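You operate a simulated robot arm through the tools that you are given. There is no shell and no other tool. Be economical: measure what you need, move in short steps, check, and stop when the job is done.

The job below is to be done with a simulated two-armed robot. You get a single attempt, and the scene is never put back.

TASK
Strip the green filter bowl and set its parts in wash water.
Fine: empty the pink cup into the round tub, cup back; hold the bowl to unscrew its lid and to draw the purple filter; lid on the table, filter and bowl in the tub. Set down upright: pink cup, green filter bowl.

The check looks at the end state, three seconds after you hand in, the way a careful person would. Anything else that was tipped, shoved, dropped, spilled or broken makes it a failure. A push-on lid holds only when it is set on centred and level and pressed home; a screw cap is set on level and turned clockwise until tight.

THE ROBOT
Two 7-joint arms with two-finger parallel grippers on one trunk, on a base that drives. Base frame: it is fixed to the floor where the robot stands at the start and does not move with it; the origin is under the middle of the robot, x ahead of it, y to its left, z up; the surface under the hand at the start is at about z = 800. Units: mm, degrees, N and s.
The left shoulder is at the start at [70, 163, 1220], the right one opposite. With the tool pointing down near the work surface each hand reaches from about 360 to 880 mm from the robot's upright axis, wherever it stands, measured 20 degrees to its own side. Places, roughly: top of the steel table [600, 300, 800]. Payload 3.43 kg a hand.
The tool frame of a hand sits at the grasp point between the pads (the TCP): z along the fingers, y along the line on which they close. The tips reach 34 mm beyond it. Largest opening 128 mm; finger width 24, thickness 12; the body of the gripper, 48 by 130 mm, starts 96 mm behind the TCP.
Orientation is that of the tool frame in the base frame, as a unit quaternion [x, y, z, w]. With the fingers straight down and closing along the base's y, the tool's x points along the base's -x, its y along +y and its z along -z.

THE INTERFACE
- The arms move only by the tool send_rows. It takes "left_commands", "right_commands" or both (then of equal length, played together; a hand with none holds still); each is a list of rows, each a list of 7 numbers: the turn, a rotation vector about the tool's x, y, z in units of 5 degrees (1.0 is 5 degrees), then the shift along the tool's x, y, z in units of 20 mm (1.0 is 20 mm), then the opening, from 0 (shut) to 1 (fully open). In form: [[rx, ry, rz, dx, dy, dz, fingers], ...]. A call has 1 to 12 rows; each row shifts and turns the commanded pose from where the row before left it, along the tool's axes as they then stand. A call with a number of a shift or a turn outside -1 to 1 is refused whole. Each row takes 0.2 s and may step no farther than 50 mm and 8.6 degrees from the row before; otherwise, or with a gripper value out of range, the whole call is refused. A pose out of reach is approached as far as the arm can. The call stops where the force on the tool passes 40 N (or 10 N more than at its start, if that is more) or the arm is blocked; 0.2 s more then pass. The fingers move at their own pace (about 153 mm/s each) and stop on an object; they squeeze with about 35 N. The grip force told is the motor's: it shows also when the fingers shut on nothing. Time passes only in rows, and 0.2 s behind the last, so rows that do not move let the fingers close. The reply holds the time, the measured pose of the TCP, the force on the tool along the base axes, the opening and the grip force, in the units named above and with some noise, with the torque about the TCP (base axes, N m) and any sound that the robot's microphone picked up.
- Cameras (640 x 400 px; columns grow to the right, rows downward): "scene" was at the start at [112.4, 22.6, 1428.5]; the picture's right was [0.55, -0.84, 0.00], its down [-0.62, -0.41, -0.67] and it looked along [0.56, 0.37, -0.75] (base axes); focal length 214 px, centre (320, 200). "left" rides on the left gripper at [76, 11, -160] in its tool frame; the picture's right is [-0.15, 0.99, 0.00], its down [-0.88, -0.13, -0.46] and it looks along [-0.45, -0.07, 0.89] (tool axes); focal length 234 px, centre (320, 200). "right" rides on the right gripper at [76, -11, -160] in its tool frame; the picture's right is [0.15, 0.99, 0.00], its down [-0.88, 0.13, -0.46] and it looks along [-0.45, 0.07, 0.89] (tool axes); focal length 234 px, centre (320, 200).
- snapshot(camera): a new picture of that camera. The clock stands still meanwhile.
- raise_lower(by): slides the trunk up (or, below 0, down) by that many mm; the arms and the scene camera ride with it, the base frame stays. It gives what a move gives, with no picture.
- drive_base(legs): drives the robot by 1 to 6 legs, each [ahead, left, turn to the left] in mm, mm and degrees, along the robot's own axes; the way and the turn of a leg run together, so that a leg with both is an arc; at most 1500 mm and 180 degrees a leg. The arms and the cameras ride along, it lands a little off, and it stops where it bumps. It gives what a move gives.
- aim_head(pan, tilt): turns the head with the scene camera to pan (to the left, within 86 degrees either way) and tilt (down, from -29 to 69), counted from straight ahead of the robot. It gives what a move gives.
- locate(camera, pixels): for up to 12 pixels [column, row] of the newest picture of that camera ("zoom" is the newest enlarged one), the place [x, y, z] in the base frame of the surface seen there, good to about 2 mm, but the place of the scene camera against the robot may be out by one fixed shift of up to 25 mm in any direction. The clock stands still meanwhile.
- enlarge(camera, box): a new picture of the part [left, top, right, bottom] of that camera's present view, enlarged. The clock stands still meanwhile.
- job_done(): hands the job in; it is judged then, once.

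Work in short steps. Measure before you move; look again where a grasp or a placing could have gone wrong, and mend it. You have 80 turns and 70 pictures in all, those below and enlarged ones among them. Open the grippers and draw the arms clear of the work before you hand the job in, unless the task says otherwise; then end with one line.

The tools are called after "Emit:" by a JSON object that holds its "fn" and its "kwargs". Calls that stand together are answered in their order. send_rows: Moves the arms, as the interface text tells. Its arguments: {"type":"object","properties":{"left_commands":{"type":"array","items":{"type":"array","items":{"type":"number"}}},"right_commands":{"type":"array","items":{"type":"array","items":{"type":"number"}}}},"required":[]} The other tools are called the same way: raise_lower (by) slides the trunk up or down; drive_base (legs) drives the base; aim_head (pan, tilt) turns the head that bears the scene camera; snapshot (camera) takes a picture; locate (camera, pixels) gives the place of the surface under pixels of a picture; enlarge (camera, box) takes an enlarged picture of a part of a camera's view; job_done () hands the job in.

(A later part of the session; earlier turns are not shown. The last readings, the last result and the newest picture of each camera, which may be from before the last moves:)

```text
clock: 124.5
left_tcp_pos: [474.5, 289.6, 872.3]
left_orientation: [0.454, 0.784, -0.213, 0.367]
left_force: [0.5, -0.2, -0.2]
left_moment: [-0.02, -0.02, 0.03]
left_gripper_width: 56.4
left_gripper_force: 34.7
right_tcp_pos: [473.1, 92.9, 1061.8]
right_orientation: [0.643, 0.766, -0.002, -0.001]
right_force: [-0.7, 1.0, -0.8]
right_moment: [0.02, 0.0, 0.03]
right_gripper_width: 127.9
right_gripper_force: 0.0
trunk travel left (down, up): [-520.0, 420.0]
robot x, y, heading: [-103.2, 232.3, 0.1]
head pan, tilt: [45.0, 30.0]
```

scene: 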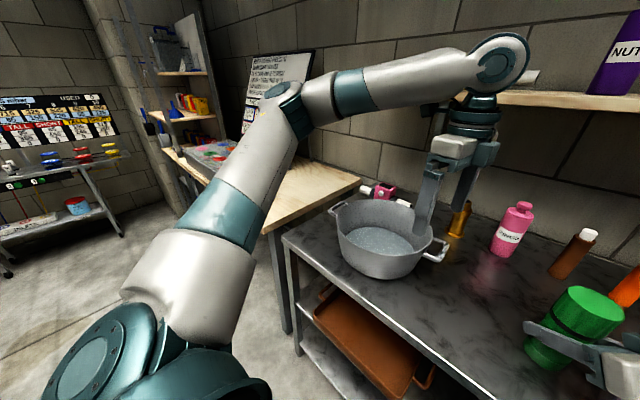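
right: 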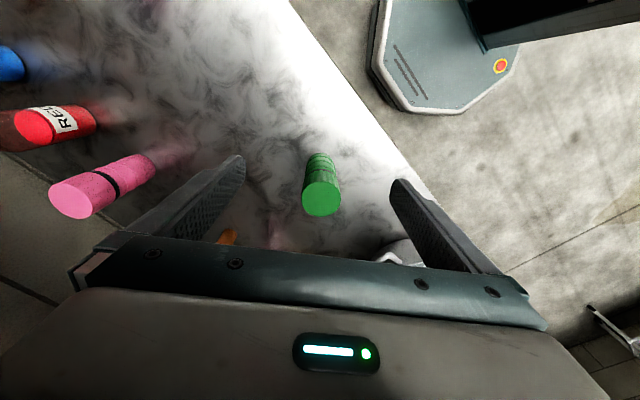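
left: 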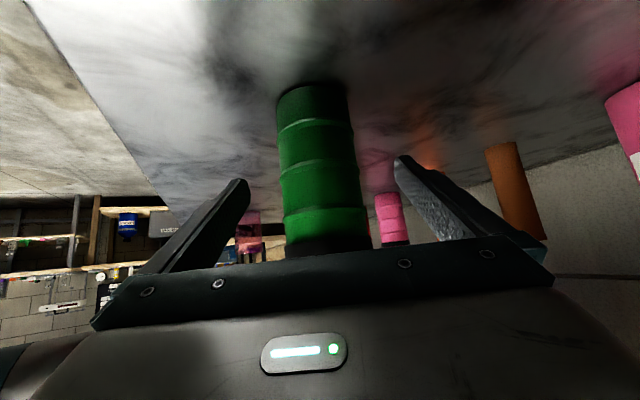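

Left grip is firm (56 mm) and the right hand is at heading −80°. I move the right hand over the lid at z 1061.

Emit:
{"fn": "send_rows", "kwargs": {"right_commands": [[0, 0, 0, 0.98, 0.173, 0, 1], [0, 0, 0, 0.98, 0.173, 0, 1], [0, 0, 0, 0.98, 0.173, 0, 1], [0, 0, 0, 0.98, 0.173, 0, 1], [0, 0, 0, 0.98, 0.173, 0, 1], [0, 0, 0, 0.98, 0.173, 0, 1], [0, 0, 0, 0.98, 0.173, 0, 1], [0, 0, 0, 0.98, 0.173, 0, 1], [0, 0, 0, 0.98, 0.173, 0, 1], [0, 0, 0, 0.98, 0.173, 0, 1]]}}

Emit:
{"fn": "snapshot", "kwargs": {"camera": "right"}}

Emit:
{"fn": "aim_head", "kwargs": {"pan": 10, "tilt": 35}}

Emit:
{"fn": "snapshot", "kwargs": {"camera": "scene"}}

```text
clock: 126.7
left_tcp_pos: [473.4, 289.3, 870.7]
left_orientation: [0.453, 0.784, -0.212, 0.367]
left_force: [-0.3, 1.1, -0.3]
left_moment: [0.08, 0.0, -0.03]
left_gripper_width: 56.3
left_gripper_force: 34.8
right_tcp_pos: [472.9, 291.5, 1061.3]
right_orientation: [0.642, 0.767, -0.001, -0.001]
right_force: [-0.1, 0.5, -0.7]
right_moment: [-0.01, 0.02, -0.03]
right_gripper_width: 127.9
right_gripper_force: 0.1
trunk travel left (down, up): [-520.0, 420.0]
robot x, y, heading: [-100.4, 232.6, -0.1]
head pan, tilt: [45.0, 30.0]
```

```text
35 pictures are left
```

right: 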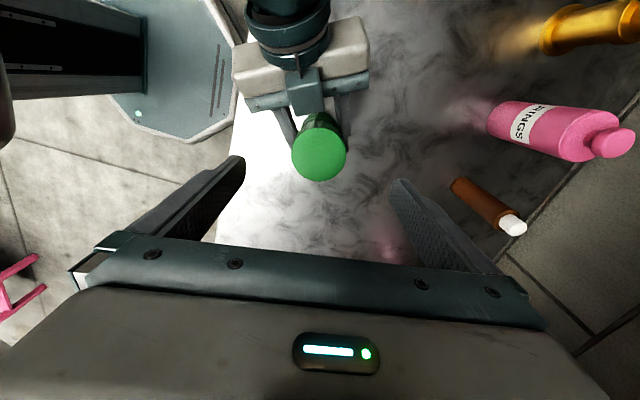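

```text
clock: 127.7
left_tcp_pos: [473.4, 288.3, 870.9]
left_orientation: [0.454, 0.784, -0.212, 0.366]
left_force: [1.0, 0.4, 0.5]
left_moment: [-0.02, 0.0, 0.03]
left_gripper_width: 56.3
left_gripper_force: 35.1
right_tcp_pos: [472.7, 290.2, 1060.1]
right_orientation: [0.642, 0.766, -0.001, -0.001]
right_force: [0.3, 0.1, 0.0]
right_moment: [0.02, -0.01, 0.0]
right_gripper_width: 127.9
right_gripper_force: 0.0
trunk travel left (down, up): [-520.0, 420.0]
robot x, y, heading: [-98.0, 232.9, 0.0]
head pan, tilt: [10.0, 35.0]
```

```text
34 pictures are left
```

scene: 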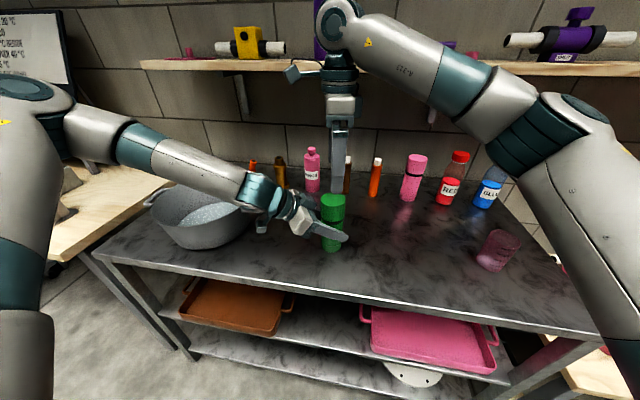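

The arrangement is clear of collisions. I measure the lid top in the right view for centring.

Emit:
{"fn": "locate", "kwargs": {"camera": "right", "pixels": [[319, 157], [295, 152], [345, 152], [319, 133], [319, 178], [343, 128]]}}

```text
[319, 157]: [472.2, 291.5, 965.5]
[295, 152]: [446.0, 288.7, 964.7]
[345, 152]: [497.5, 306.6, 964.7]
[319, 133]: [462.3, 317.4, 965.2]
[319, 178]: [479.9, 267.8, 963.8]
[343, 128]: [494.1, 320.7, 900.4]
```

The lid centre is at (472,292), top z 965. I descend to z≈950 and close on the lid.

Emit:
{"fn": "send_rows", "kwargs": {"right_commands": [[0, 0, 0, 0, 0, 1, 1], [0, 0, 0, 0, 0, 1, 1], [0, 0, 0, 0, 0, 1, 1], [0, 0, 0, 0, 0, 1, 1], [0, 0, 0, 0, 0, 1, 1], [0, 0, 0, 0, 0, 0.5, 1], [0, 0, 0, 0, 0, 0, 1], [0, 0, 0, 0, 0, 0, 0], [0, 0, 0, 0, 0, 0, 0], [0, 0, 0, 0, 0, 0, 0], [0, 0, 0, 0, 0, 0, 0]]}}

```text
clock: 130.1
left_tcp_pos: [474.1, 289.1, 871.1]
left_orientation: [0.453, 0.785, -0.212, 0.367]
left_force: [10.5, 2.4, -0.2]
left_moment: [-0.19, 1.18, -0.01]
left_gripper_width: 56.3
left_gripper_force: 34.5
right_tcp_pos: [473.5, 289.8, 950.9]
right_orientation: [0.642, 0.767, -0.002, -0.002]
right_force: [-9.8, -2.0, -0.2]
right_moment: [0.11, -0.51, 0.0]
right_gripper_width: 61.1
right_gripper_force: 34.9
trunk travel left (down, up): [-520.0, 420.0]
robot x, y, heading: [-100.9, 231.2, -0.2]
head pan, tilt: [10.0, 35.0]
```

The lid is gripped (61 mm). I turn counter-clockwise (−z of the tool) 60° and watch the torque.

Emit:
{"fn": "send_rows", "kwargs": {"right_commands": [[0, 0, -1, 0, 0, 0, 0], [0, 0, -1, 0, 0, 0, 0], [0, 0, -1, 0, 0, 0, 0], [0, 0, -1, 0, 0, 0, 0], [0, 0, -1, 0, 0, 0, 0], [0, 0, -1, 0, 0, 0, 0], [0, 0, -1, 0, 0, 0, 0], [0, 0, -1, 0, 0, 0, 0], [0, 0, -1, 0, 0, 0, 0], [0, 0, -1, 0, 0, 0, 0], [0, 0, -1, 0, 0, 0, 0], [0, 0, -1, 0, 0, 0, 0]]}}

```text
clock: 132.7
left_tcp_pos: [474.0, 288.9, 872.1]
left_orientation: [0.454, 0.784, -0.212, 0.367]
left_force: [6.7, -9.2, -0.8]
left_moment: [0.27, 0.55, 0.01]
left_gripper_width: 56.3
left_gripper_force: 34.9
right_tcp_pos: [472.4, 291.5, 951.9]
right_orientation: [0.172, 0.985, 0.001, -0.002]
right_force: [-6.8, 9.4, 3.5]
right_moment: [0.41, -0.18, -0.05]
right_gripper_width: 61.3
right_gripper_force: 35.2
trunk travel left (down, up): [-520.0, 420.0]
robot x, y, heading: [-101.2, 233.5, 0.0]
head pan, tilt: [10.0, 35.0]
```

Torque is low and it turns. I continue 120° more in two calls.

Emit:
{"fn": "send_rows", "kwargs": {"right_commands": [[0, 0, -1, 0, 0, 0, 0], [0, 0, -1, 0, 0, 0, 0], [0, 0, -1, 0, 0, 0, 0], [0, 0, -1, 0, 0, 0, 0], [0, 0, -1, 0, 0, 0, 0], [0, 0, -1, 0, 0, 0, 0], [0, 0, -1, 0, 0, 0, 0], [0, 0, -1, 0, 0, 0, 0], [0, 0, -1, 0, 0, 0, 0], [0, 0, -1, 0, 0, 0, 0], [0, 0, -1, 0, 0, 0, 0], [0, 0, -1, 0, 0, 0, 0]]}}

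Emit:
{"fn": "send_rows", "kwargs": {"right_commands": [[0, 0, -1, 0, 0, 0, 0], [0, 0, -1, 0, 0, 0, 0], [0, 0, -1, 0, 0, 0, 0], [0, 0, -1, 0, 0, 0, 0], [0, 0, -1, 0, 0, 0, 0], [0, 0, -1, 0, 0, 0, 0], [0, 0, -1, 0, 0, 0, 0], [0, 0, -1, 0, 0, 0, 0], [0, 0, -1, 0, 0, 0, 0], [0, 0, -1, 0, 0, 0, 0], [0, 0, -1, 0, 0, 0, 0], [0, 0, -1, 0, 0, 0, 0]]}}

Emit:
{"fn": "enlarge", "kwargs": {"camera": "scene", "box": [250, 130, 410, 260]}}

```text
clock: 134.0
left_tcp_pos: [469.9, 286.5, 873.0]
left_orientation: [0.458, 0.781, -0.215, 0.365]
left_force: [0.6, 1.0, -0.5]
left_moment: [-0.29, 0.02, 0.26]
left_gripper_width: 57.2
left_gripper_force: 35.1
right_tcp_pos: [476.2, 289.0, 952.2]
right_orientation: [-0.043, 0.999, 0.001, 0.003]
right_force: [-0.1, -1.0, 2.6]
right_moment: [0.25, -0.01, -0.26]
right_gripper_width: 61.2
right_gripper_force: 35.1
trunk travel left (down, up): [-520.0, 420.0]
robot x, y, heading: [-98.5, 229.6, -0.0]
head pan, tilt: [10.0, 35.0]
stopped in row 6 (right hand): the force on the tool passed its limit at 45 N (the readings are from after the stop); the commanded pose is now the measured one
```

```text
clock: 136.6
left_tcp_pos: [471.1, 285.7, 871.1]
left_orientation: [0.457, 0.783, -0.213, 0.365]
left_force: [2.7, -6.3, -3.8]
left_moment: [-0.29, 0.31, 0.0]
left_gripper_width: 56.8
left_gripper_force: 34.9
right_tcp_pos: [475.0, 290.1, 952.6]
right_orientation: [-0.539, 0.843, 0.0, 0.002]
right_force: [-4.5, 6.8, 8.1]
right_moment: [0.85, 0.08, -0.08]
right_gripper_width: 61.2
right_gripper_force: 35.2
trunk travel left (down, up): [-520.0, 420.0]
robot x, y, heading: [-103.6, 231.0, -0.1]
head pan, tilt: [10.0, 35.0]
```

```text
3.08 times, centred on (330, 195) of scene
```

zoom: 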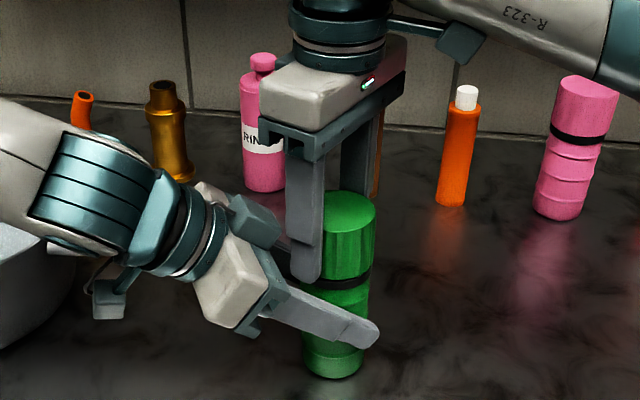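

It has turned about 145°, with one stop on side force. I test whether the lid is free with a gentle 3 mm lift.

Emit:
{"fn": "send_rows", "kwargs": {"right_commands": [[0, 0, 0, 0, 0, -0.08, 0], [0, 0, 0, 0, 0, -0.08, 0], [0, 0, 0, 0, 0, 0, 0]]}}

```text
clock: 137.4
left_tcp_pos: [471.1, 286.9, 871.9]
left_orientation: [0.458, 0.782, -0.213, 0.366]
left_force: [12.9, -7.5, 5.0]
left_moment: [0.07, 0.78, 0.0]
left_gripper_width: 56.9
left_gripper_force: 35.5
right_tcp_pos: [476.1, 290.7, 954.2]
right_orientation: [-0.538, 0.843, 0.0, 0.001]
right_force: [-12.6, 8.6, -7.2]
right_moment: [0.59, 0.33, -0.09]
right_gripper_width: 61.3
right_gripper_force: 35.3
trunk travel left (down, up): [-520.0, 420.0]
robot x, y, heading: [-100.4, 235.9, 0.1]
head pan, tilt: [10.0, 35.0]
```

The lid is still threaded, so I need another grip. I open, rise 60 mm to clear the left fingers, and turn the hand back clockwise.

Emit:
{"fn": "send_rows", "kwargs": {"right_commands": [[0, 0, 0, 0, 0, 0, 0.7], [0, 0, 0, 0, 0, 0, 1], [0, 0, 0, 0, 0, -1, 1], [0, 0, 0, 0, 0, -1, 1], [0, 0, 0, 0, 0, -1, 1], [0, 0, 1, 0, 0, 0, 1], [0, 0, 1, 0, 0, 0, 1], [0, 0, 1, 0, 0, 0, 1], [0, 0, 1, 0, 0, 0, 1], [0, 0, 1, 0, 0, 0, 1], [0, 0, 1, 0, 0, 0, 1], [0, 0, 1, 0, 0, 0, 1]]}}

Emit:
{"fn": "send_rows", "kwargs": {"right_commands": [[0, 0, 1, 0, 0, 0, 1], [0, 0, 1, 0, 0, 0, 1], [0, 0, 1, 0, 0, 0, 1], [0, 0, 1, 0, 0, 0, 1], [0, 0, 1, 0, 0, 0, 1], [0, 0, 1, 0, 0, 0, 1], [0, 0, 1, 0, 0, 0, 1], [0, 0, 1, 0, 0, 0, 1], [0, 0, 1, 0, 0, 0, 1], [0, 0, 1, 0, 0, 0, 1], [0, 0, 1, 0, 0, 0, 1], [0, 0, 1, 0, 0, 0, 1]]}}

Emit:
{"fn": "send_rows", "kwargs": {"right_commands": [[0, 0, 1, 0, 0, 0, 1], [0, 0, 1, 0, 0, 0, 1], [0, 0, 1, 0, 0, 0, 1], [0, 0, 1, 0, 0, 0, 1], [0, 0, 1, 0, 0, 0, 1], [0, 0, 1, 0, 0, 0, 1], [0, 0, 1, 0, 0, 0, 1], [0, 0, 1, 0, 0, 0, 1], [0, 0, 1, 0, 0, 0, 1], [0, 0, 1, 0, 0, 0, 1], [0, 0, 1, 0, 0, 0, 1], [0, 0, 1, 0, 0, 0, 1]]}}

Emit:
{"fn": "snapshot", "kwargs": {"camera": "right"}}

```text
clock: 137.9
left_tcp_pos: [463.9, 286.0, 869.2]
left_orientation: [0.461, 0.78, -0.217, 0.363]
left_force: [-34.4, 23.9, 5.4]
left_moment: [-2.0, -3.32, 0.42]
left_gripper_width: 56.2
left_gripper_force: 35.0
right_tcp_pos: [485.8, 279.8, 955.6]
right_orientation: [-0.525, 0.851, -0.009, 0.006]
right_force: [33.5, -22.0, -0.8]
right_moment: [0.33, 0.53, -0.17]
right_gripper_width: 105.2
right_gripper_force: 0.0
trunk travel left (down, up): [-520.0, 420.0]
robot x, y, heading: [-100.5, 234.5, 0.0]
head pan, tilt: [10.0, 35.0]
stopped in row 2 (right hand): the force on the tool passed its limit at 50 N (the readings are from after the stop); the commanded pose is now the measured one
```

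```text
clock: 138.3
left_tcp_pos: [465.6, 287.2, 871.5]
left_orientation: [0.458, 0.782, -0.215, 0.364]
left_force: [-23.3, 19.7, 6.4]
left_moment: [-1.88, -2.38, 0.06]
left_gripper_width: 56.5
left_gripper_force: 34.7
right_tcp_pos: [485.8, 276.7, 956.5]
right_orientation: [-0.495, 0.869, -0.012, 0.003]
right_force: [22.4, -19.9, 4.7]
right_moment: [0.49, 0.57, 0.03]
right_gripper_width: 111.2
right_gripper_force: 0.0
trunk travel left (down, up): [-520.0, 420.0]
robot x, y, heading: [-103.4, 228.5, -0.1]
head pan, tilt: [10.0, 35.0]
stopped in row 2 (left hand): the force on the tool passed its limit at 54 N (the readings are from after the stop); the commanded pose is now the measured one
```

```text
clock: 138.7
left_tcp_pos: [467.1, 289.5, 870.4]
left_orientation: [0.457, 0.783, -0.215, 0.363]
left_force: [-15.8, 15.2, 6.6]
left_moment: [-1.68, -1.77, -0.05]
left_gripper_width: 56.2
left_gripper_force: 35.4
right_tcp_pos: [486.7, 272.6, 956.1]
right_orientation: [-0.469, 0.883, -0.013, 0.001]
right_force: [15.8, -16.1, 5.4]
right_moment: [0.53, 0.54, 0.07]
right_gripper_width: 115.3
right_gripper_force: 0.1
trunk travel left (down, up): [-520.0, 420.0]
robot x, y, heading: [-101.2, 236.5, 0.0]
head pan, tilt: [10.0, 35.0]
stopped in row 1 (right hand): the force on the tool passed its limit at 43 N (the readings are from after the stop); the commanded pose is now the measured one
```

```text
32 pictures are left
```

right: 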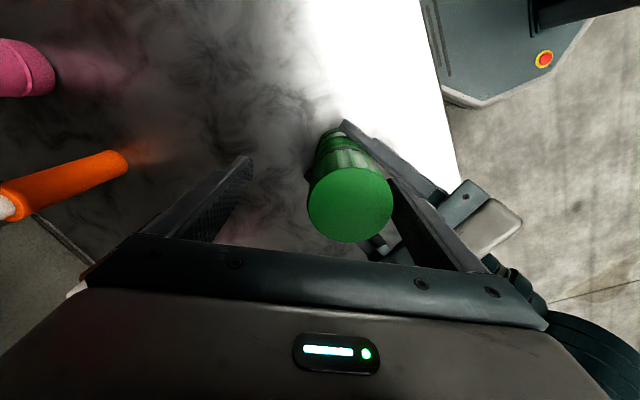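

When opening, a right finger pressed on the left hand; the right finger sits between lid and left hand. I go straight up with the opening held.

Emit:
{"fn": "send_rows", "kwargs": {"right_commands": [[0, 0, 0, 0, 0, -0.4, 0.88], [0, 0, 0, 0, 0, -0.4, 0.88], [0, 0, 0, 0, 0, -1, 0.88], [0, 0, 0, 0, 0, -1, 0.88], [0, 0, 0, 0, 0, -1, 0.88], [0, 0, 0, 0, 0, 0, 1]]}}

Emit:
{"fn": "snapshot", "kwargs": {"camera": "right"}}

```text
clock: 140.1
left_tcp_pos: [467.7, 289.9, 870.5]
left_orientation: [0.455, 0.784, -0.213, 0.365]
left_force: [4.2, 0.1, 12.2]
left_moment: [0.33, -0.31, -0.06]
left_gripper_width: 56.3
left_gripper_force: 35.1
right_tcp_pos: [483.7, 276.4, 1031.4]
right_orientation: [-0.472, 0.882, -0.013, 0.001]
right_force: [0.4, -1.0, 0.4]
right_moment: [-0.04, -0.04, -0.04]
right_gripper_width: 128.1
right_gripper_force: 0.0
trunk travel left (down, up): [-520.0, 420.0]
robot x, y, heading: [-98.5, 235.5, 0.2]
head pan, tilt: [10.0, 35.0]
```

```text
31 pictures are left
```

right: 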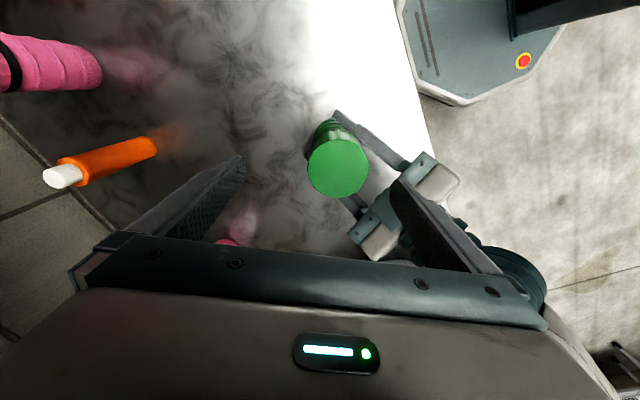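

The hands are separated. I check the lid's position and level.

Emit:
{"fn": "locate", "kwargs": {"camera": "right", "pixels": [[338, 170], [312, 168], [364, 168], [338, 146], [338, 192], [330, 128]]}}

Emit:
{"fn": "enlarge", "kwargs": {"camera": "scene", "box": [270, 160, 390, 260]}}

```text
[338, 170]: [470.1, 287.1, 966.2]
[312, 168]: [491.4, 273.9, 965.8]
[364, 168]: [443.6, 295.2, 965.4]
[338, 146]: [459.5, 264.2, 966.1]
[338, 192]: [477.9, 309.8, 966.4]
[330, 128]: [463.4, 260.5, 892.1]
```

```text
4.00 times, centred on (330, 210) of scene
```

zoom: 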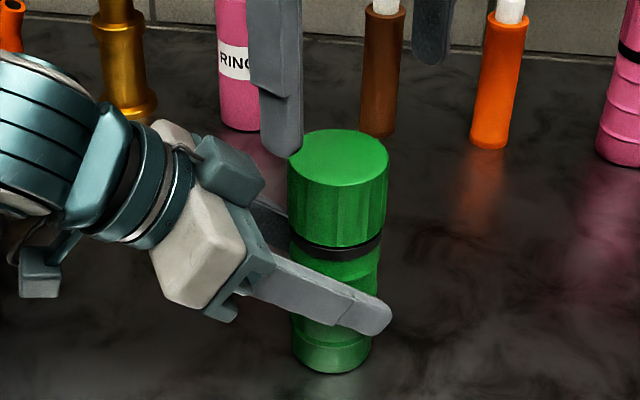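

The lid is level at z 966, centre (469,287). I correct the small tilt, centre the hand, and turn back clockwise about 165°; from now on I will open only partly.

Emit:
{"fn": "send_rows", "kwargs": {"right_commands": [[-0.274, -0.12, 0, -0.03, 0.9, 0, 0.66], [0, 0, 1, 0, 0, 0, 0.66], [0, 0, 1, 0, 0, 0, 0.66], [0, 0, 1, 0, 0, 0, 0.66], [0, 0, 1, 0, 0, 0, 0.66], [0, 0, 1, 0, 0, 0, 0.66], [0, 0, 1, 0, 0, 0, 0.66], [0, 0, 1, 0, 0, 0, 0.66], [0, 0, 1, 0, 0, 0, 0.66], [0, 0, 1, 0, 0, 0, 0.66], [0, 0, 1, 0, 0, 0, 0.66], [0, 0, 1, 0, 0, 0, 0.66]]}}

Emit:
{"fn": "send_rows", "kwargs": {"right_commands": [[0, 0, 1, 0, 0, 0, 0.66], [0, 0, 1, 0, 0, 0, 0.66], [0, 0, 1, 0, 0, 0, 0.66], [0, 0, 1, 0, 0, 0, 0.66], [0, 0, 1, 0, 0, 0, 0.66], [0, 0, 1, 0, 0, 0, 0.66], [0, 0, 1, 0, 0, 0, 0.66], [0, 0, 1, 0, 0, 0, 0.66], [0, 0, 1, 0, 0, 0, 0.66], [0, 0, 1, 0, 0, 0, 0.66], [0, 0, 1, 0, 0, 0, 0.66], [0, 0, 1, 0, 0, 0, 0.66]]}}

Emit:
{"fn": "send_rows", "kwargs": {"right_commands": [[0, 0, 1, 0, 0, 0, 0.66], [0, 0, 1, 0, 0, 0, 0.66], [0, 0, 1, 0, 0, 0, 0.66], [0, 0, 1, 0, 0, 0, 0.66], [0, 0, 1, 0, 0, 0, 0.66], [0, 0, 1, 0, 0, 0, 0.66], [0, 0, 1, 0, 0, 0, 0.66], [0, 0, 1, 0, 0, 0, 0.66], [0, 0, 1, 0, 0, 0, 0.66]]}}

Emit:
{"fn": "snapshot", "kwargs": {"camera": "right"}}

```text
clock: 142.7
left_tcp_pos: [466.3, 289.2, 870.1]
left_orientation: [0.456, 0.783, -0.215, 0.365]
left_force: [5.1, -0.9, 16.6]
left_moment: [0.35, -0.56, -0.14]
left_gripper_width: 56.2
left_gripper_force: 35.5
right_tcp_pos: [468.9, 286.7, 1031.2]
right_orientation: [-0.01, 1.0, 0.0, -0.002]
right_force: [-1.1, -0.5, -0.4]
right_moment: [0.0, 0.01, 0.01]
right_gripper_width: 84.6
right_gripper_force: 0.1
trunk travel left (down, up): [-520.0, 420.0]
robot x, y, heading: [-99.0, 234.1, -0.1]
head pan, tilt: [10.0, 35.0]
```

```text
clock: 145.3
left_tcp_pos: [467.7, 290.0, 870.3]
left_orientation: [0.455, 0.784, -0.214, 0.364]
left_force: [3.8, -0.4, 14.5]
left_moment: [0.36, -0.43, -0.07]
left_gripper_width: 56.3
left_gripper_force: 35.2
right_tcp_pos: [469.1, 286.5, 1030.9]
right_orientation: [0.492, 0.871, 0.0, -0.001]
right_force: [-0.7, 0.0, 0.2]
right_moment: [-0.01, -0.01, -0.02]
right_gripper_width: 84.3
right_gripper_force: 0.0
trunk travel left (down, up): [-520.0, 420.0]
robot x, y, heading: [-99.4, 229.3, -0.2]
head pan, tilt: [10.0, 35.0]
```

```text
clock: 147.3
left_tcp_pos: [469.0, 289.2, 870.0]
left_orientation: [0.456, 0.783, -0.215, 0.364]
left_force: [0.5, -0.8, 11.5]
left_moment: [0.26, -0.26, -0.05]
left_gripper_width: 56.2
left_gripper_force: 34.8
right_tcp_pos: [468.6, 287.3, 1031.1]
right_orientation: [0.787, 0.616, -0.001, -0.001]
right_force: [0.1, 0.3, 0.3]
right_moment: [0.01, 0.0, 0.01]
right_gripper_width: 84.5
right_gripper_force: 0.1
trunk travel left (down, up): [-520.0, 420.0]
robot x, y, heading: [-97.1, 236.2, 0.1]
head pan, tilt: [10.0, 35.0]
```

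```text
29 pictures are left
```

right: 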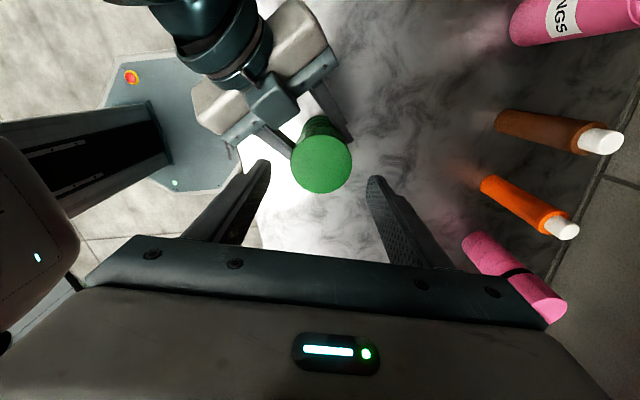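

The hand is centred at heading −104°. I lower to z≈959, close, and turn counter-clockwise in two calls.

Emit:
{"fn": "send_rows", "kwargs": {"right_commands": [[0, 0, 0, 0, 0, 1, 0.66], [0, 0, 0, 0, 0, 1, 0.66], [0, 0, 0, 0, 0, 1, 0.66], [0, 0, 0, 0, 0, 0.6, 0.66], [0, 0, 0, 0, 0, 0, 0.66], [0, 0, 0, 0, 0, 0, 0], [0, 0, 0, 0, 0, 0, 0], [0, 0, 0, 0, 0, 0, 0]]}}

Emit:
{"fn": "send_rows", "kwargs": {"right_commands": [[0, 0, -1, 0, 0, 0, 0], [0, 0, -1, 0, 0, 0, 0], [0, 0, -1, 0, 0, 0, 0], [0, 0, -1, 0, 0, 0, 0], [0, 0, -1, 0, 0, 0, 0], [0, 0, -1, 0, 0, 0, 0], [0, 0, -1, 0, 0, 0, 0], [0, 0, -1, 0, 0, 0, 0], [0, 0, -1, 0, 0, 0, 0], [0, 0, -1, 0, 0, 0, 0], [0, 0, -1, 0, 0, 0, 0], [0, 0, -1, 0, 0, 0, 0]]}}

Emit:
{"fn": "send_rows", "kwargs": {"right_commands": [[0, 0, -1, 0, 0, 0, 0], [0, 0, -1, 0, 0, 0, 0], [0, 0, -1, 0, 0, 0, 0], [0, 0, -1, 0, 0, 0, 0], [0, 0, -1, 0, 0, 0, 0], [0, 0, -1, 0, 0, 0, 0], [0, 0, -1, 0, 0, 0, 0], [0, 0, -1, 0, 0, 0, 0], [0, 0, -1, 0, 0, 0, 0], [0, 0, -1, 0, 0, 0, 0], [0, 0, -1, 0, 0, 0, 0], [0, 0, -1, 0, 0, 0, 0]]}}

```text
clock: 149.1
left_tcp_pos: [468.0, 289.6, 869.6]
left_orientation: [0.456, 0.783, -0.215, 0.364]
left_force: [-5.3, -2.0, 8.9]
left_moment: [0.23, -0.67, 0.01]
left_gripper_width: 56.3
left_gripper_force: 34.7
right_tcp_pos: [468.9, 287.5, 958.5]
right_orientation: [0.787, 0.617, 0.0, -0.001]
right_force: [4.1, 1.1, 0.6]
right_moment: [0.12, 0.28, 0.01]
right_gripper_width: 61.1
right_gripper_force: 34.9
trunk travel left (down, up): [-520.0, 420.0]
robot x, y, heading: [-96.5, 232.1, -0.1]
head pan, tilt: [10.0, 35.0]
```

```text
clock: 151.7
left_tcp_pos: [467.0, 288.9, 869.9]
left_orientation: [0.456, 0.783, -0.215, 0.363]
left_force: [-13.2, 1.6, 6.3]
left_moment: [0.37, -0.71, 0.03]
left_gripper_width: 56.2
left_gripper_force: 34.6
right_tcp_pos: [468.9, 287.4, 958.7]
right_orientation: [0.373, 0.928, 0.0, -0.001]
right_force: [10.5, -2.4, 0.3]
right_moment: [-0.55, 0.24, 0.0]
right_gripper_width: 61.0
right_gripper_force: 35.0
trunk travel left (down, up): [-520.0, 420.0]
robot x, y, heading: [-100.6, 231.0, -0.1]
head pan, tilt: [10.0, 35.0]
```

```text
clock: 154.3
left_tcp_pos: [467.2, 289.1, 869.7]
left_orientation: [0.455, 0.784, -0.214, 0.364]
left_force: [-10.1, -2.0, 0.2]
left_moment: [0.88, -0.26, 0.08]
left_gripper_width: 56.5
left_gripper_force: 35.6
right_tcp_pos: [468.5, 286.4, 959.9]
right_orientation: [-0.142, 0.99, 0.001, -0.001]
right_force: [8.0, -3.1, 9.3]
right_moment: [-1.36, -0.13, -0.04]
right_gripper_width: 61.0
right_gripper_force: 35.2
trunk travel left (down, up): [-520.0, 420.0]
robot x, y, heading: [-100.9, 229.8, -0.3]
head pan, tilt: [10.0, 35.0]
```

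The upward force on the right hand grows, so the lid is rising on its thread. I turn 60° more with a slight rise, then test a lift.

Emit:
{"fn": "send_rows", "kwargs": {"right_commands": [[0, 0, -1, 0, 0, -0.01, 0], [0, 0, -1, 0, 0, -0.01, 0], [0, 0, -1, 0, 0, -0.01, 0], [0, 0, -1, 0, 0, -0.01, 0], [0, 0, -1, 0, 0, -0.01, 0], [0, 0, -1, 0, 0, -0.01, 0], [0, 0, -1, 0, 0, -0.01, 0], [0, 0, -1, 0, 0, -0.01, 0], [0, 0, -1, 0, 0, -0.01, 0], [0, 0, -1, 0, 0, -0.01, 0], [0, 0, -1, 0, 0, -0.01, 0], [0, 0, -1, 0, 0, -0.01, 0]]}}

Emit:
{"fn": "send_rows", "kwargs": {"right_commands": [[0, 0, 0, 0, 0, -0.1, 0], [0, 0, 0, 0, 0, -0.1, 0], [0, 0, 0, 0, 0, -0.1, 0], [0, 0, 0, 0, 0, 0, 0]]}}

```text
clock: 156.9
left_tcp_pos: [468.9, 290.3, 870.1]
left_orientation: [0.456, 0.783, -0.215, 0.364]
left_force: [1.6, 1.1, 4.4]
left_moment: [0.07, 0.03, -0.02]
left_gripper_width: 56.4
left_gripper_force: 35.0
right_tcp_pos: [468.2, 287.6, 960.1]
right_orientation: [-0.601, 0.799, 0.001, 0.0]
right_force: [0.5, -0.3, 0.5]
right_moment: [0.01, -0.01, 0.0]
right_gripper_width: 61.3
right_gripper_force: 35.2
trunk travel left (down, up): [-520.0, 420.0]
robot x, y, heading: [-101.7, 234.3, 0.1]
head pan, tilt: [10.0, 35.0]
```

```text
clock: 157.9
left_tcp_pos: [467.2, 288.6, 870.4]
left_orientation: [0.457, 0.783, -0.216, 0.363]
left_force: [-14.4, -21.2, 5.9]
left_moment: [1.43, -0.84, 0.21]
left_gripper_width: 56.9
left_gripper_force: 35.0
right_tcp_pos: [465.7, 282.2, 966.3]
right_orientation: [-0.616, 0.788, 0.002, 0.002]
right_force: [13.1, 21.0, -5.4]
right_moment: [0.57, -0.42, -0.21]
right_gripper_width: 61.3
right_gripper_force: 35.0
right hand out of reach, approached as far as the arm can: row 1
trunk travel left (down, up): [-520.0, 420.0]
robot x, y, heading: [-100.1, 233.9, -0.1]
head pan, tilt: [10.0, 35.0]
```

The forces fell to zero at the end of the turn and the lid now lifts with only 5 N, so it is off its thread; the hand drifted sideways 5 mm. I recentre and lift on.

Emit:
{"fn": "send_rows", "kwargs": {"right_commands": [[0, 0, 0, -0.15, -0.02, -0.15, 0], [0, 0, 0, -0.14, -0.02, -0.25, 0], [0, 0, 0, 0, 0, -0.4, 0], [0, 0, 0, 0, 0, -0.5, 0]]}}

Emit:
{"fn": "enlarge", "kwargs": {"camera": "scene", "box": [250, 130, 410, 260]}}

```text
clock: 158.9
left_tcp_pos: [468.7, 290.3, 869.7]
left_orientation: [0.455, 0.784, -0.214, 0.364]
left_force: [-0.2, 1.5, 1.5]
left_moment: [0.17, -0.15, 0.02]
left_gripper_width: 56.2
left_gripper_force: 35.3
right_tcp_pos: [463.0, 285.9, 994.6]
right_orientation: [-0.616, 0.788, 0.001, 0.0]
right_force: [0.0, -0.3, -0.6]
right_moment: [0.01, 0.01, 0.01]
right_gripper_width: 61.1
right_gripper_force: 35.0
right hand out of reach, approached as far as the arm can: row 2
trunk travel left (down, up): [-520.0, 420.0]
robot x, y, heading: [-98.5, 232.3, 0.1]
head pan, tilt: [10.0, 35.0]
```

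```text
3.08 times, centred on (330, 195) of scene
```

zoom: 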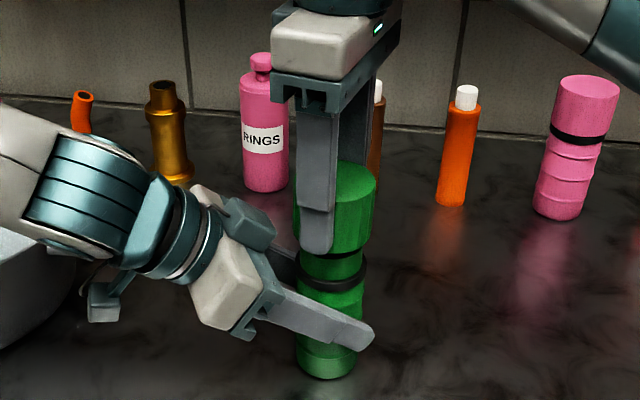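

The lid is off: the neck and black ring are visible below it. I lift it clear and carry it to the right.

Emit:
{"fn": "send_rows", "kwargs": {"right_commands": [[0, 0, 0, 0, 0, -1, 0], [0, 0, 0, 0, 0, -1, 0], [0, 0, 0, 0, 0, -1, 0], [0, 0, 0, 0.97, -0.242, 0, 0], [0, 0, 0, 0.97, -0.242, 0, 0], [0, 0, 0, 0.97, -0.242, 0, 0], [0, 0, 0, 0.97, -0.242, 0, 0], [0, 0, 0, 0.97, -0.242, 0, 0], [0, 0, 0, 0.97, -0.242, 0, 0], [0, 0, 0, 0.97, -0.242, 0, 0], [0, 0, 0, 0.97, -0.242, 0, 0], [0, 0, 0, 0.97, -0.242, 0, 0]]}}

Emit:
{"fn": "snapshot", "kwargs": {"camera": "scene"}}

```text
clock: 161.5
left_tcp_pos: [467.8, 288.9, 870.5]
left_orientation: [0.456, 0.783, -0.214, 0.363]
left_force: [0.8, 0.6, -0.5]
left_moment: [0.08, -0.01, 0.01]
left_gripper_width: 55.9
left_gripper_force: 35.0
right_tcp_pos: [418.7, 118.8, 1043.2]
right_orientation: [-0.615, 0.788, 0.001, -0.001]
right_force: [0.1, -0.7, -0.2]
right_moment: [0.01, 0.0, 0.04]
right_gripper_width: 61.0
right_gripper_force: 35.0
right hand out of reach, approached as far as the arm can: row 1, 2, 3, 6, 7, 8, 9, 10, 11, 12
trunk travel left (down, up): [-520.0, 420.0]
robot x, y, heading: [-100.5, 228.7, -0.1]
head pan, tilt: [10.0, 35.0]
```

```text
27 pictures are left
```

scene: 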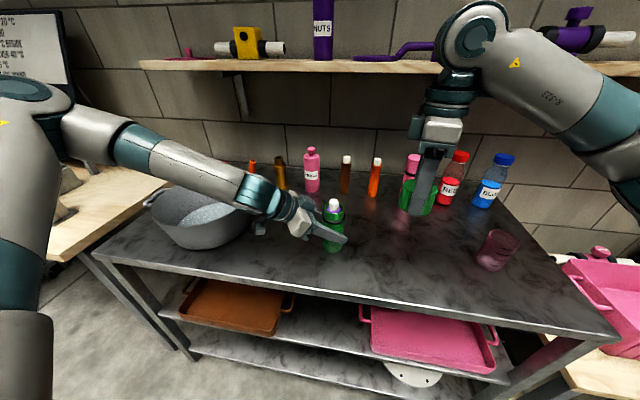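

The bowl is open and the lid is in the right hand. I untwist the wrist while lowering.

Emit:
{"fn": "send_rows", "kwargs": {"right_commands": [[0, 0, 1, 0, 0, 0.6, 0], [0, 0, 1, 0, 0, 0.6, 0], [0, 0, 1, 0, 0, 0.6, 0], [0, 0, 1, 0, 0, 0.6, 0], [0, 0, 1, 0, 0, 0.6, 0], [0, 0, 1, 0, 0, 0.6, 0], [0, 0, 1, 0, 0, 0.6, 0], [0, 0, 1, 0, 0, 0.6, 0], [0, 0, 1, 0, 0, 0.6, 0], [0, 0, 1, 0, 0, 0.6, 0], [0, 0, 1, 0, 0, 0.6, 0], [0, 0, 1, 0, 0, 0.6, 0]]}}

Emit:
{"fn": "snapshot", "kwargs": {"camera": "right"}}

Emit:
{"fn": "enlarge", "kwargs": {"camera": "scene", "box": [270, 170, 470, 295]}}

```text
clock: 164.1
left_tcp_pos: [468.2, 290.0, 869.9]
left_orientation: [0.456, 0.784, -0.214, 0.363]
left_force: [-0.5, 0.4, -1.5]
left_moment: [-0.01, 0.0, 0.02]
left_gripper_width: 56.3
left_gripper_force: 34.7
right_tcp_pos: [418.4, 118.2, 898.0]
right_orientation: [-0.14, 0.99, 0.001, 0.0]
right_force: [0.1, 0.0, -0.9]
right_moment: [0.01, 0.0, 0.03]
right_gripper_width: 60.6
right_gripper_force: 35.3
trunk travel left (down, up): [-520.0, 420.0]
robot x, y, heading: [-102.9, 231.8, 0.0]
head pan, tilt: [10.0, 35.0]
```

```text
26 pictures are left
```

right: 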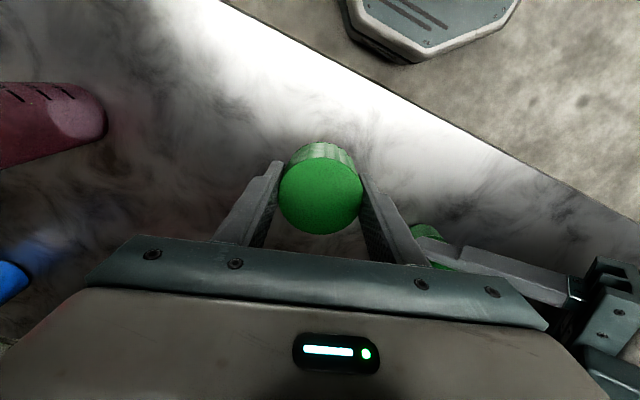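

```text
3.20 times, centred on (370, 232) of scene
```

zoom: 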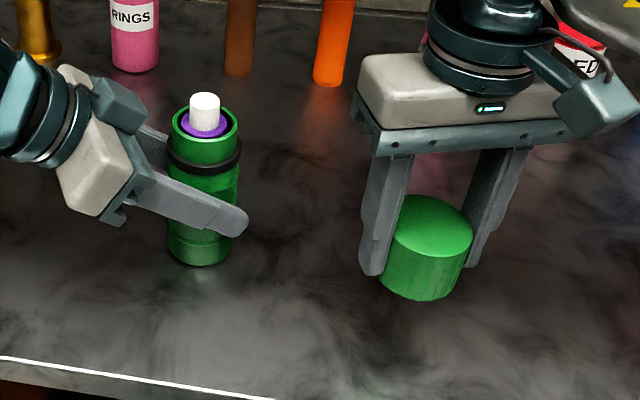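

The filter shows a white knob on a purple body. I move the lid further onto the table and lower it gently until contact.

Emit:
{"fn": "send_rows", "kwargs": {"right_commands": [[0, 0, 0, -0.78, -0.57, 0, 0], [0, 0, 0, -0.78, -0.57, 0, 0], [0, 0, 0, -0.78, -0.57, 0, 0], [0, 0, 0, 0, 0, 1, 0], [0, 0, 0, 0, 0, 0.8, 0], [0, 0, 0, 0, 0, 0.2, 0], [0, 0, 0, 0, 0, 0, 0]]}}

Emit:
{"fn": "enlarge", "kwargs": {"camera": "scene", "box": [340, 160, 480, 260]}}

```text
clock: 165.7
left_tcp_pos: [468.2, 290.6, 869.3]
left_orientation: [0.456, 0.784, -0.215, 0.363]
left_force: [0.0, 0.0, -0.4]
left_moment: [0.02, 0.0, -0.01]
left_gripper_width: 56.1
left_gripper_force: 34.1
right_tcp_pos: [472.9, 98.8, 858.5]
right_orientation: [-0.142, 0.99, 0.001, -0.002]
right_force: [0.3, -0.3, -0.7]
right_moment: [0.0, 0.04, 0.01]
right_gripper_width: 60.8
right_gripper_force: 34.4
trunk travel left (down, up): [-520.0, 420.0]
robot x, y, heading: [-102.1, 228.5, 0.0]
head pan, tilt: [10.0, 35.0]
```

```text
4.00 times, centred on (410, 210) of scene
```

zoom: 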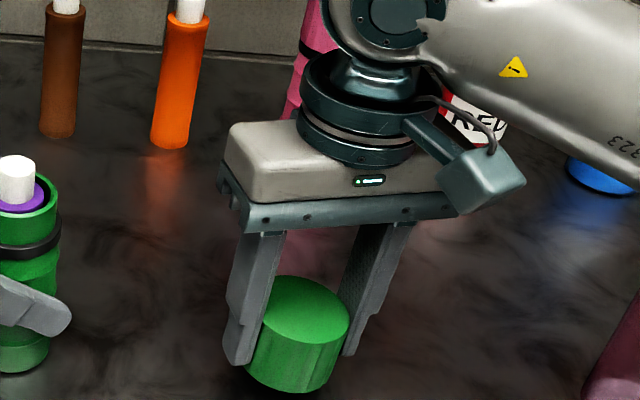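

Next I lower by 2 mm steps to find the table.

Emit:
{"fn": "send_rows", "kwargs": {"right_commands": [[0, 0, 0, 0, 0, 0.15, 0], [0, 0, 0, 0, 0, 0.15, 0], [0, 0, 0, 0, 0, 0.15, 0], [0, 0, 0, 0, 0, 0, 0]]}}

```text
clock: 166.7
left_tcp_pos: [468.3, 290.6, 869.6]
left_orientation: [0.455, 0.784, -0.215, 0.364]
left_force: [-0.2, 0.3, -1.1]
left_moment: [-0.03, -0.01, 0.02]
left_gripper_width: 55.9
left_gripper_force: 35.0
right_tcp_pos: [471.9, 98.2, 850.3]
right_orientation: [-0.141, 0.99, 0.0, -0.001]
right_force: [0.4, 0.9, -0.1]
right_moment: [0.01, 0.02, -0.01]
right_gripper_width: 60.6
right_gripper_force: 35.1
trunk travel left (down, up): [-520.0, 420.0]
robot x, y, heading: [-99.8, 236.6, 0.2]
head pan, tilt: [10.0, 35.0]
```

No contact yet at 850, so I keep going in small steps.

Emit:
{"fn": "send_rows", "kwargs": {"right_commands": [[0, 0, 0, 0, 0, 0.12, 0], [0, 0, 0, 0, 0, 0.12, 0], [0, 0, 0, 0, 0, 0.12, 0], [0, 0, 0, 0, 0, 0, 0]]}}

```text
clock: 167.7
left_tcp_pos: [468.2, 289.2, 869.0]
left_orientation: [0.456, 0.784, -0.214, 0.363]
left_force: [0.8, 0.2, -0.4]
left_moment: [-0.03, 0.01, 0.01]
left_gripper_width: 55.9
left_gripper_force: 35.1
right_tcp_pos: [471.1, 100.2, 842.2]
right_orientation: [-0.141, 0.99, 0.001, -0.002]
right_force: [0.3, 0.4, -0.2]
right_moment: [-0.01, -0.01, 0.0]
right_gripper_width: 60.8
right_gripper_force: 35.2
trunk travel left (down, up): [-520.0, 420.0]
robot x, y, heading: [-102.0, 233.1, 0.0]
head pan, tilt: [10.0, 35.0]
```

Still free at 842 with the tips at 808. I take a few more fine steps.

Emit:
{"fn": "send_rows", "kwargs": {"right_commands": [[0, 0, 0, 0, 0, 0.07, 0], [0, 0, 0, 0, 0, 0.07, 0], [0, 0, 0, 0, 0, 0.07, 0], [0, 0, 0, 0, 0, 0, 0]]}}

Emit:
{"fn": "enlarge", "kwargs": {"camera": "scene", "box": [370, 200, 450, 260]}}

```text
clock: 168.7
left_tcp_pos: [467.5, 290.1, 869.7]
left_orientation: [0.455, 0.784, -0.214, 0.363]
left_force: [0.2, 0.2, -0.4]
left_moment: [0.0, -0.02, 0.02]
left_gripper_width: 56.1
left_gripper_force: 35.0
right_tcp_pos: [472.4, 99.6, 839.4]
right_orientation: [-0.141, 0.99, 0.0, 0.0]
right_force: [0.4, -0.5, 5.8]
right_moment: [-0.18, 0.08, -0.02]
right_gripper_width: 60.8
right_gripper_force: 35.0
trunk travel left (down, up): [-520.0, 420.0]
robot x, y, heading: [-100.7, 233.8, 0.0]
head pan, tilt: [10.0, 35.0]
```

```text
6.67 times, centred on (410, 230) of scene
```

zoom: 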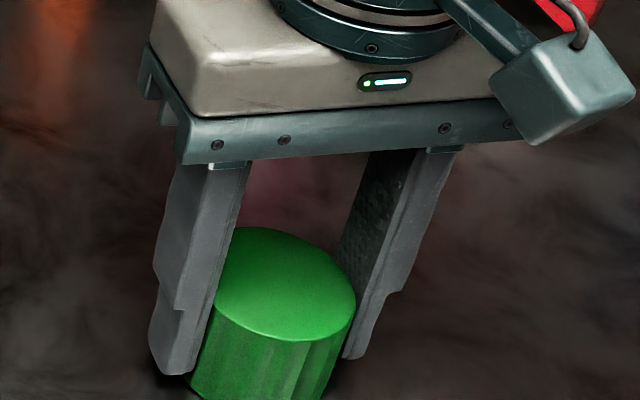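

Contact at 5.8 N: the lid stands on the table. I open, rise 220 mm, and then go over the bowl.

Emit:
{"fn": "send_rows", "kwargs": {"right_commands": [[0, 0, 0, 0, 0, 0, 0.7], [0, 0, 0, 0, 0, 0, 0.8], [0, 0, 0, 0, 0, -0.5, 0.8], [0, 0, 0, 0, 0, -1, 0.8], [0, 0, 0, 0, 0, -1, 0.8], [0, 0, 0, 0, 0, -1, 0.8], [0, 0, 0, 0, 0, -1, 0.8], [0, 0, 0, 0, 0, -1, 0.8], [0, 0, 0, 0, 0, -1, 0.8], [0, 0, 0, 0, 0, -1, 0.8], [0, 0, 0, 0, 0, -1, 0.8], [0, 0, 0, 0, 0, -1, 0.8]]}}

Emit:
{"fn": "send_rows", "kwargs": {"right_commands": [[0, 0, 1, -0.276, 0.961, -1, 0.6], [0, 0, 1, -0.2, 0.98, -0.5, 0.6], [0, 0, 1, -0.1, 1, 0, 0.6], [0, 0, 0, 0, 1, 0, 0.6], [0, 0, 0, 0, 1, 0, 0.6], [0, 0, 0, 0, 1, 0, 0.6], [0, 0, 0, 0, 1, 0, 0.6], [0, 0, 0, 0, 1, 0, 0.6]]}}

Emit:
{"fn": "snapshot", "kwargs": {"camera": "right"}}

```text
clock: 171.3
left_tcp_pos: [467.6, 290.0, 869.1]
left_orientation: [0.455, 0.784, -0.214, 0.365]
left_force: [-0.1, 1.0, 0.2]
left_moment: [0.0, 0.0, 0.0]
left_gripper_width: 56.1
left_gripper_force: 34.8
right_tcp_pos: [473.9, 99.0, 1028.5]
right_orientation: [-0.142, 0.99, 0.0, -0.001]
right_force: [1.1, 0.7, 0.5]
right_moment: [0.03, 0.03, 0.05]
right_gripper_width: 102.1
right_gripper_force: 0.1
trunk travel left (down, up): [-520.0, 420.0]
robot x, y, heading: [-99.0, 234.0, 0.0]
head pan, tilt: [10.0, 35.0]
```

```text
clock: 173.1
left_tcp_pos: [468.2, 290.9, 870.8]
left_orientation: [0.455, 0.784, -0.215, 0.364]
left_force: [-0.5, -0.2, -0.1]
left_moment: [0.0, 0.0, 0.01]
left_gripper_width: 56.0
left_gripper_force: 34.6
right_tcp_pos: [469.2, 258.9, 1058.4]
right_orientation: [-0.01, 1.0, 0.0, -0.001]
right_force: [0.0, -0.5, 0.1]
right_moment: [-0.09, 0.01, -0.01]
right_gripper_width: 76.8
right_gripper_force: 0.0
trunk travel left (down, up): [-520.0, 420.0]
robot x, y, heading: [-102.7, 229.1, 0.0]
head pan, tilt: [10.0, 35.0]
```

```text
22 pictures are left
```

right: 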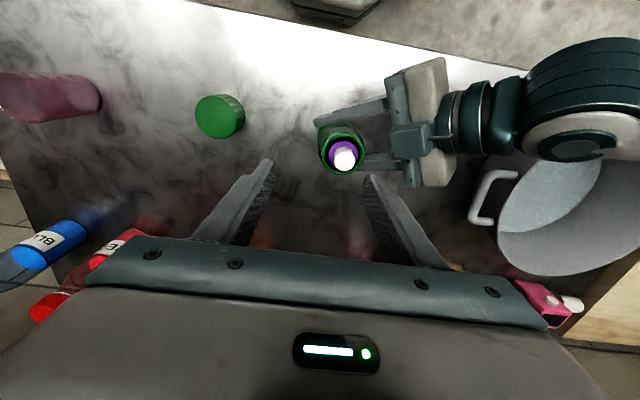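

The lid rests upright on the table, and the filter's white knob is at (344,157). I measure it.

Emit:
{"fn": "locate", "kwargs": {"camera": "right", "pixels": [[346, 160], [337, 152], [341, 147], [333, 157], [322, 150], [362, 152], [341, 172], [341, 133], [220, 117]]}}

Emit:
{"fn": "enlarge", "kwargs": {"camera": "right", "box": [301, 125, 381, 175]}}

```text
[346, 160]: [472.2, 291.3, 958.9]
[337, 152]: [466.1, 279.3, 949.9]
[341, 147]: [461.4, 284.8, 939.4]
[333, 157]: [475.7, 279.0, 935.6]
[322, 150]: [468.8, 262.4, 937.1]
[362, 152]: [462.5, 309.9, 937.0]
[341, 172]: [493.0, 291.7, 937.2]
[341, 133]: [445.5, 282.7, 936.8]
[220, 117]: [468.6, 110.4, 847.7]
```

```text
8.00 times, centred on (341, 150) of right
```

zoom: 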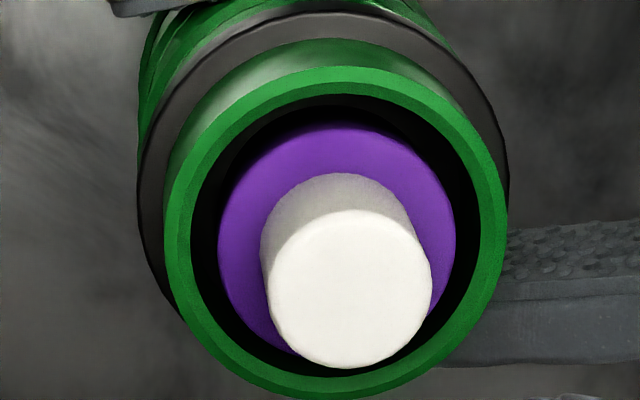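

Knob: centre about (472,289), z 937–959. I centre over it, go down to z≈975 (tips at 941), and close on the knob.

Emit:
{"fn": "send_rows", "kwargs": {"right_commands": [[0, 0, 0, -0.06, 0.74, 0, 0.4], [0, 0, 0, -0.06, 0.74, 0, 0.4], [0, 0, 0, 0, 0, 1, 0.4], [0, 0, 0, 0, 0, 1, 0.4], [0, 0, 0, 0, 0, 1, 0.4], [0, 0, 0, 0, 0, 1, 0.4], [0, 0, 0, 0, 0, 0.15, 0.4], [0, 0, 0, 0, 0, 0, 0.4], [0, 0, 0, 0, 0, 0, 0], [0, 0, 0, 0, 0, 0, 0], [0, 0, 0, 0, 0, 0, 0]]}}

Emit:
{"fn": "enlarge", "kwargs": {"camera": "scene", "box": [280, 160, 400, 260]}}

```text
clock: 175.5
left_tcp_pos: [467.5, 290.7, 869.2]
left_orientation: [0.455, 0.784, -0.214, 0.364]
left_force: [0.3, 0.7, -0.3]
left_moment: [0.0, 0.01, 0.01]
left_gripper_width: 55.9
left_gripper_force: 35.5
right_tcp_pos: [471.3, 289.3, 975.3]
right_orientation: [-0.011, 1.0, 0.0, -0.002]
right_force: [0.4, -0.4, -0.3]
right_moment: [0.03, -0.03, 0.02]
right_gripper_width: 21.9
right_gripper_force: 35.1
trunk travel left (down, up): [-520.0, 420.0]
robot x, y, heading: [-100.9, 234.9, 0.0]
head pan, tilt: [10.0, 35.0]
```

```text
4.00 times, centred on (340, 210) of scene
```

zoom: 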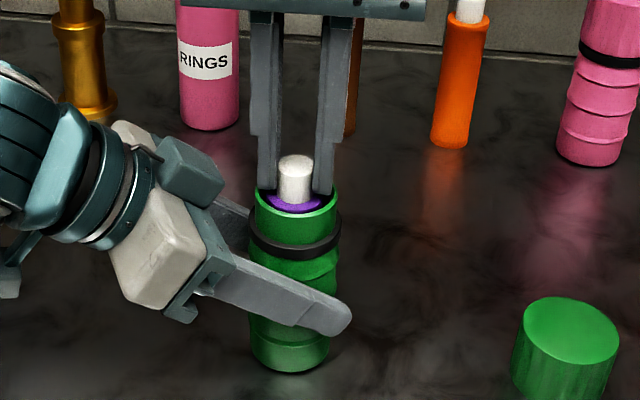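

The knob is gripped (21.9 mm). I draw the filter straight up.

Emit:
{"fn": "send_rows", "kwargs": {"right_commands": [[0, 0, 0, 0, 0, -0.2, 0], [0, 0, 0, 0, 0, -0.4, 0], [0, 0, 0, 0, 0, -0.6, 0], [0, 0, 0, 0, 0, -0.8, 0], [0, 0, 0, 0, 0, -0.8, 0], [0, 0, 0, 0, 0, -0.8, 0], [0, 0, 0, 0, 0, 0, 0]]}}

Emit:
{"fn": "enlarge", "kwargs": {"camera": "scene", "box": [280, 130, 400, 260]}}

```text
clock: 177.1
left_tcp_pos: [469.0, 288.7, 869.6]
left_orientation: [0.455, 0.784, -0.215, 0.364]
left_force: [-0.1, -0.5, -0.7]
left_moment: [-0.01, 0.03, 0.02]
left_gripper_width: 56.0
left_gripper_force: 35.3
right_tcp_pos: [471.8, 288.2, 1048.1]
right_orientation: [-0.011, 1.0, 0.0, -0.001]
right_force: [0.3, 0.2, -0.4]
right_moment: [0.02, -0.01, 0.01]
right_gripper_width: 22.3
right_gripper_force: 35.3
trunk travel left (down, up): [-520.0, 420.0]
robot x, y, heading: [-97.1, 237.3, 0.3]
head pan, tilt: [10.0, 35.0]
```

```text
3.08 times, centred on (340, 195) of scene
```

zoom: 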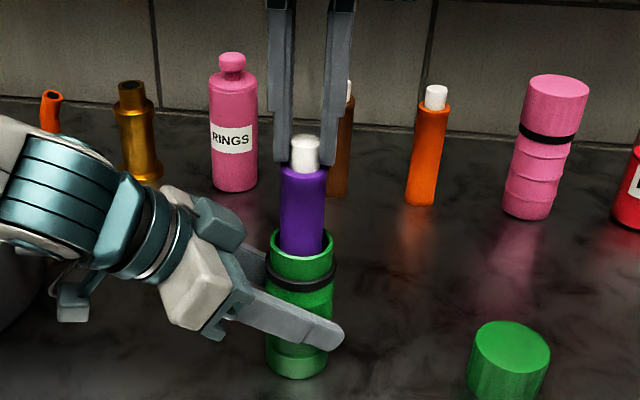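

The filter comes out smoothly; 73 mm are drawn. I lift on.

Emit:
{"fn": "send_rows", "kwargs": {"right_commands": [[0, 0, 0, 0, 0, -0.8, 0], [0, 0, 0, 0, 0, -0.8, 0], [0, 0, 0, 0, 0, -0.8, 0], [0, 0, 0, 0, 0, -0.8, 0], [0, 0, 0, 0, 0, -0.8, 0]]}}

Emit:
{"fn": "enlarge", "kwargs": {"camera": "scene", "box": [260, 90, 420, 260]}}

```text
clock: 178.3
left_tcp_pos: [467.8, 289.7, 869.4]
left_orientation: [0.455, 0.784, -0.214, 0.364]
left_force: [-0.3, -0.4, -0.2]
left_moment: [0.01, -0.01, 0.01]
left_gripper_width: 55.8
left_gripper_force: 35.1
right_tcp_pos: [472.1, 288.8, 1126.8]
right_orientation: [-0.011, 1.0, 0.001, -0.001]
right_force: [-0.6, 0.0, -0.7]
right_moment: [0.03, 0.03, -0.02]
right_gripper_width: 22.5
right_gripper_force: 35.2
trunk travel left (down, up): [-520.0, 420.0]
robot x, y, heading: [-98.5, 234.0, -0.1]
head pan, tilt: [10.0, 35.0]
```

```text
2.35 times, centred on (340, 175) of scene
```

zoom: 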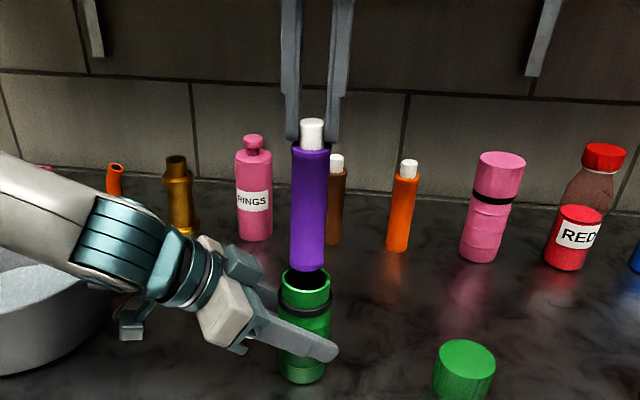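

The filter's lower end is about at the rim. I raise 50 mm more to be surely clear, then look.

Emit:
{"fn": "send_rows", "kwargs": {"right_commands": [[0, 0, 0, 0, 0, -0.8, 0], [0, 0, 0, 0, 0, -0.8, 0], [0, 0, 0, 0, 0, -0.8, 0]]}}

Emit:
{"fn": "snapshot", "kwargs": {"camera": "scene"}}

```text
clock: 179.1
left_tcp_pos: [467.9, 290.4, 869.4]
left_orientation: [0.455, 0.784, -0.214, 0.364]
left_force: [-0.1, -0.6, -0.8]
left_moment: [-0.01, 0.02, 0.02]
left_gripper_width: 55.9
left_gripper_force: 34.9
right_tcp_pos: [471.5, 289.5, 1176.5]
right_orientation: [-0.011, 1.0, 0.0, -0.001]
right_force: [0.0, -0.1, -0.7]
right_moment: [0.03, -0.02, 0.0]
right_gripper_width: 22.3
right_gripper_force: 35.0
trunk travel left (down, up): [-520.0, 420.0]
robot x, y, heading: [-98.0, 234.8, -0.2]
head pan, tilt: [10.0, 35.0]
```

```text
17 pictures are left
```

scene: 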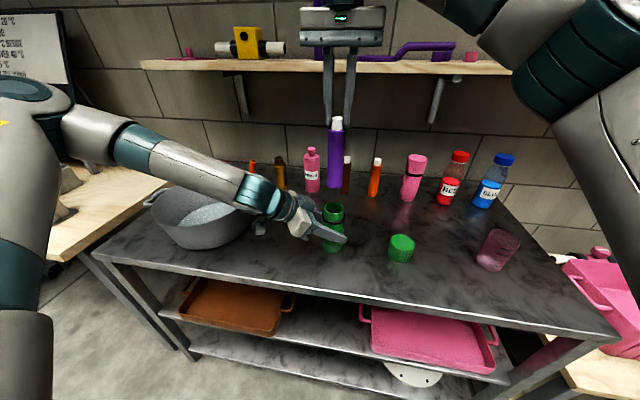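

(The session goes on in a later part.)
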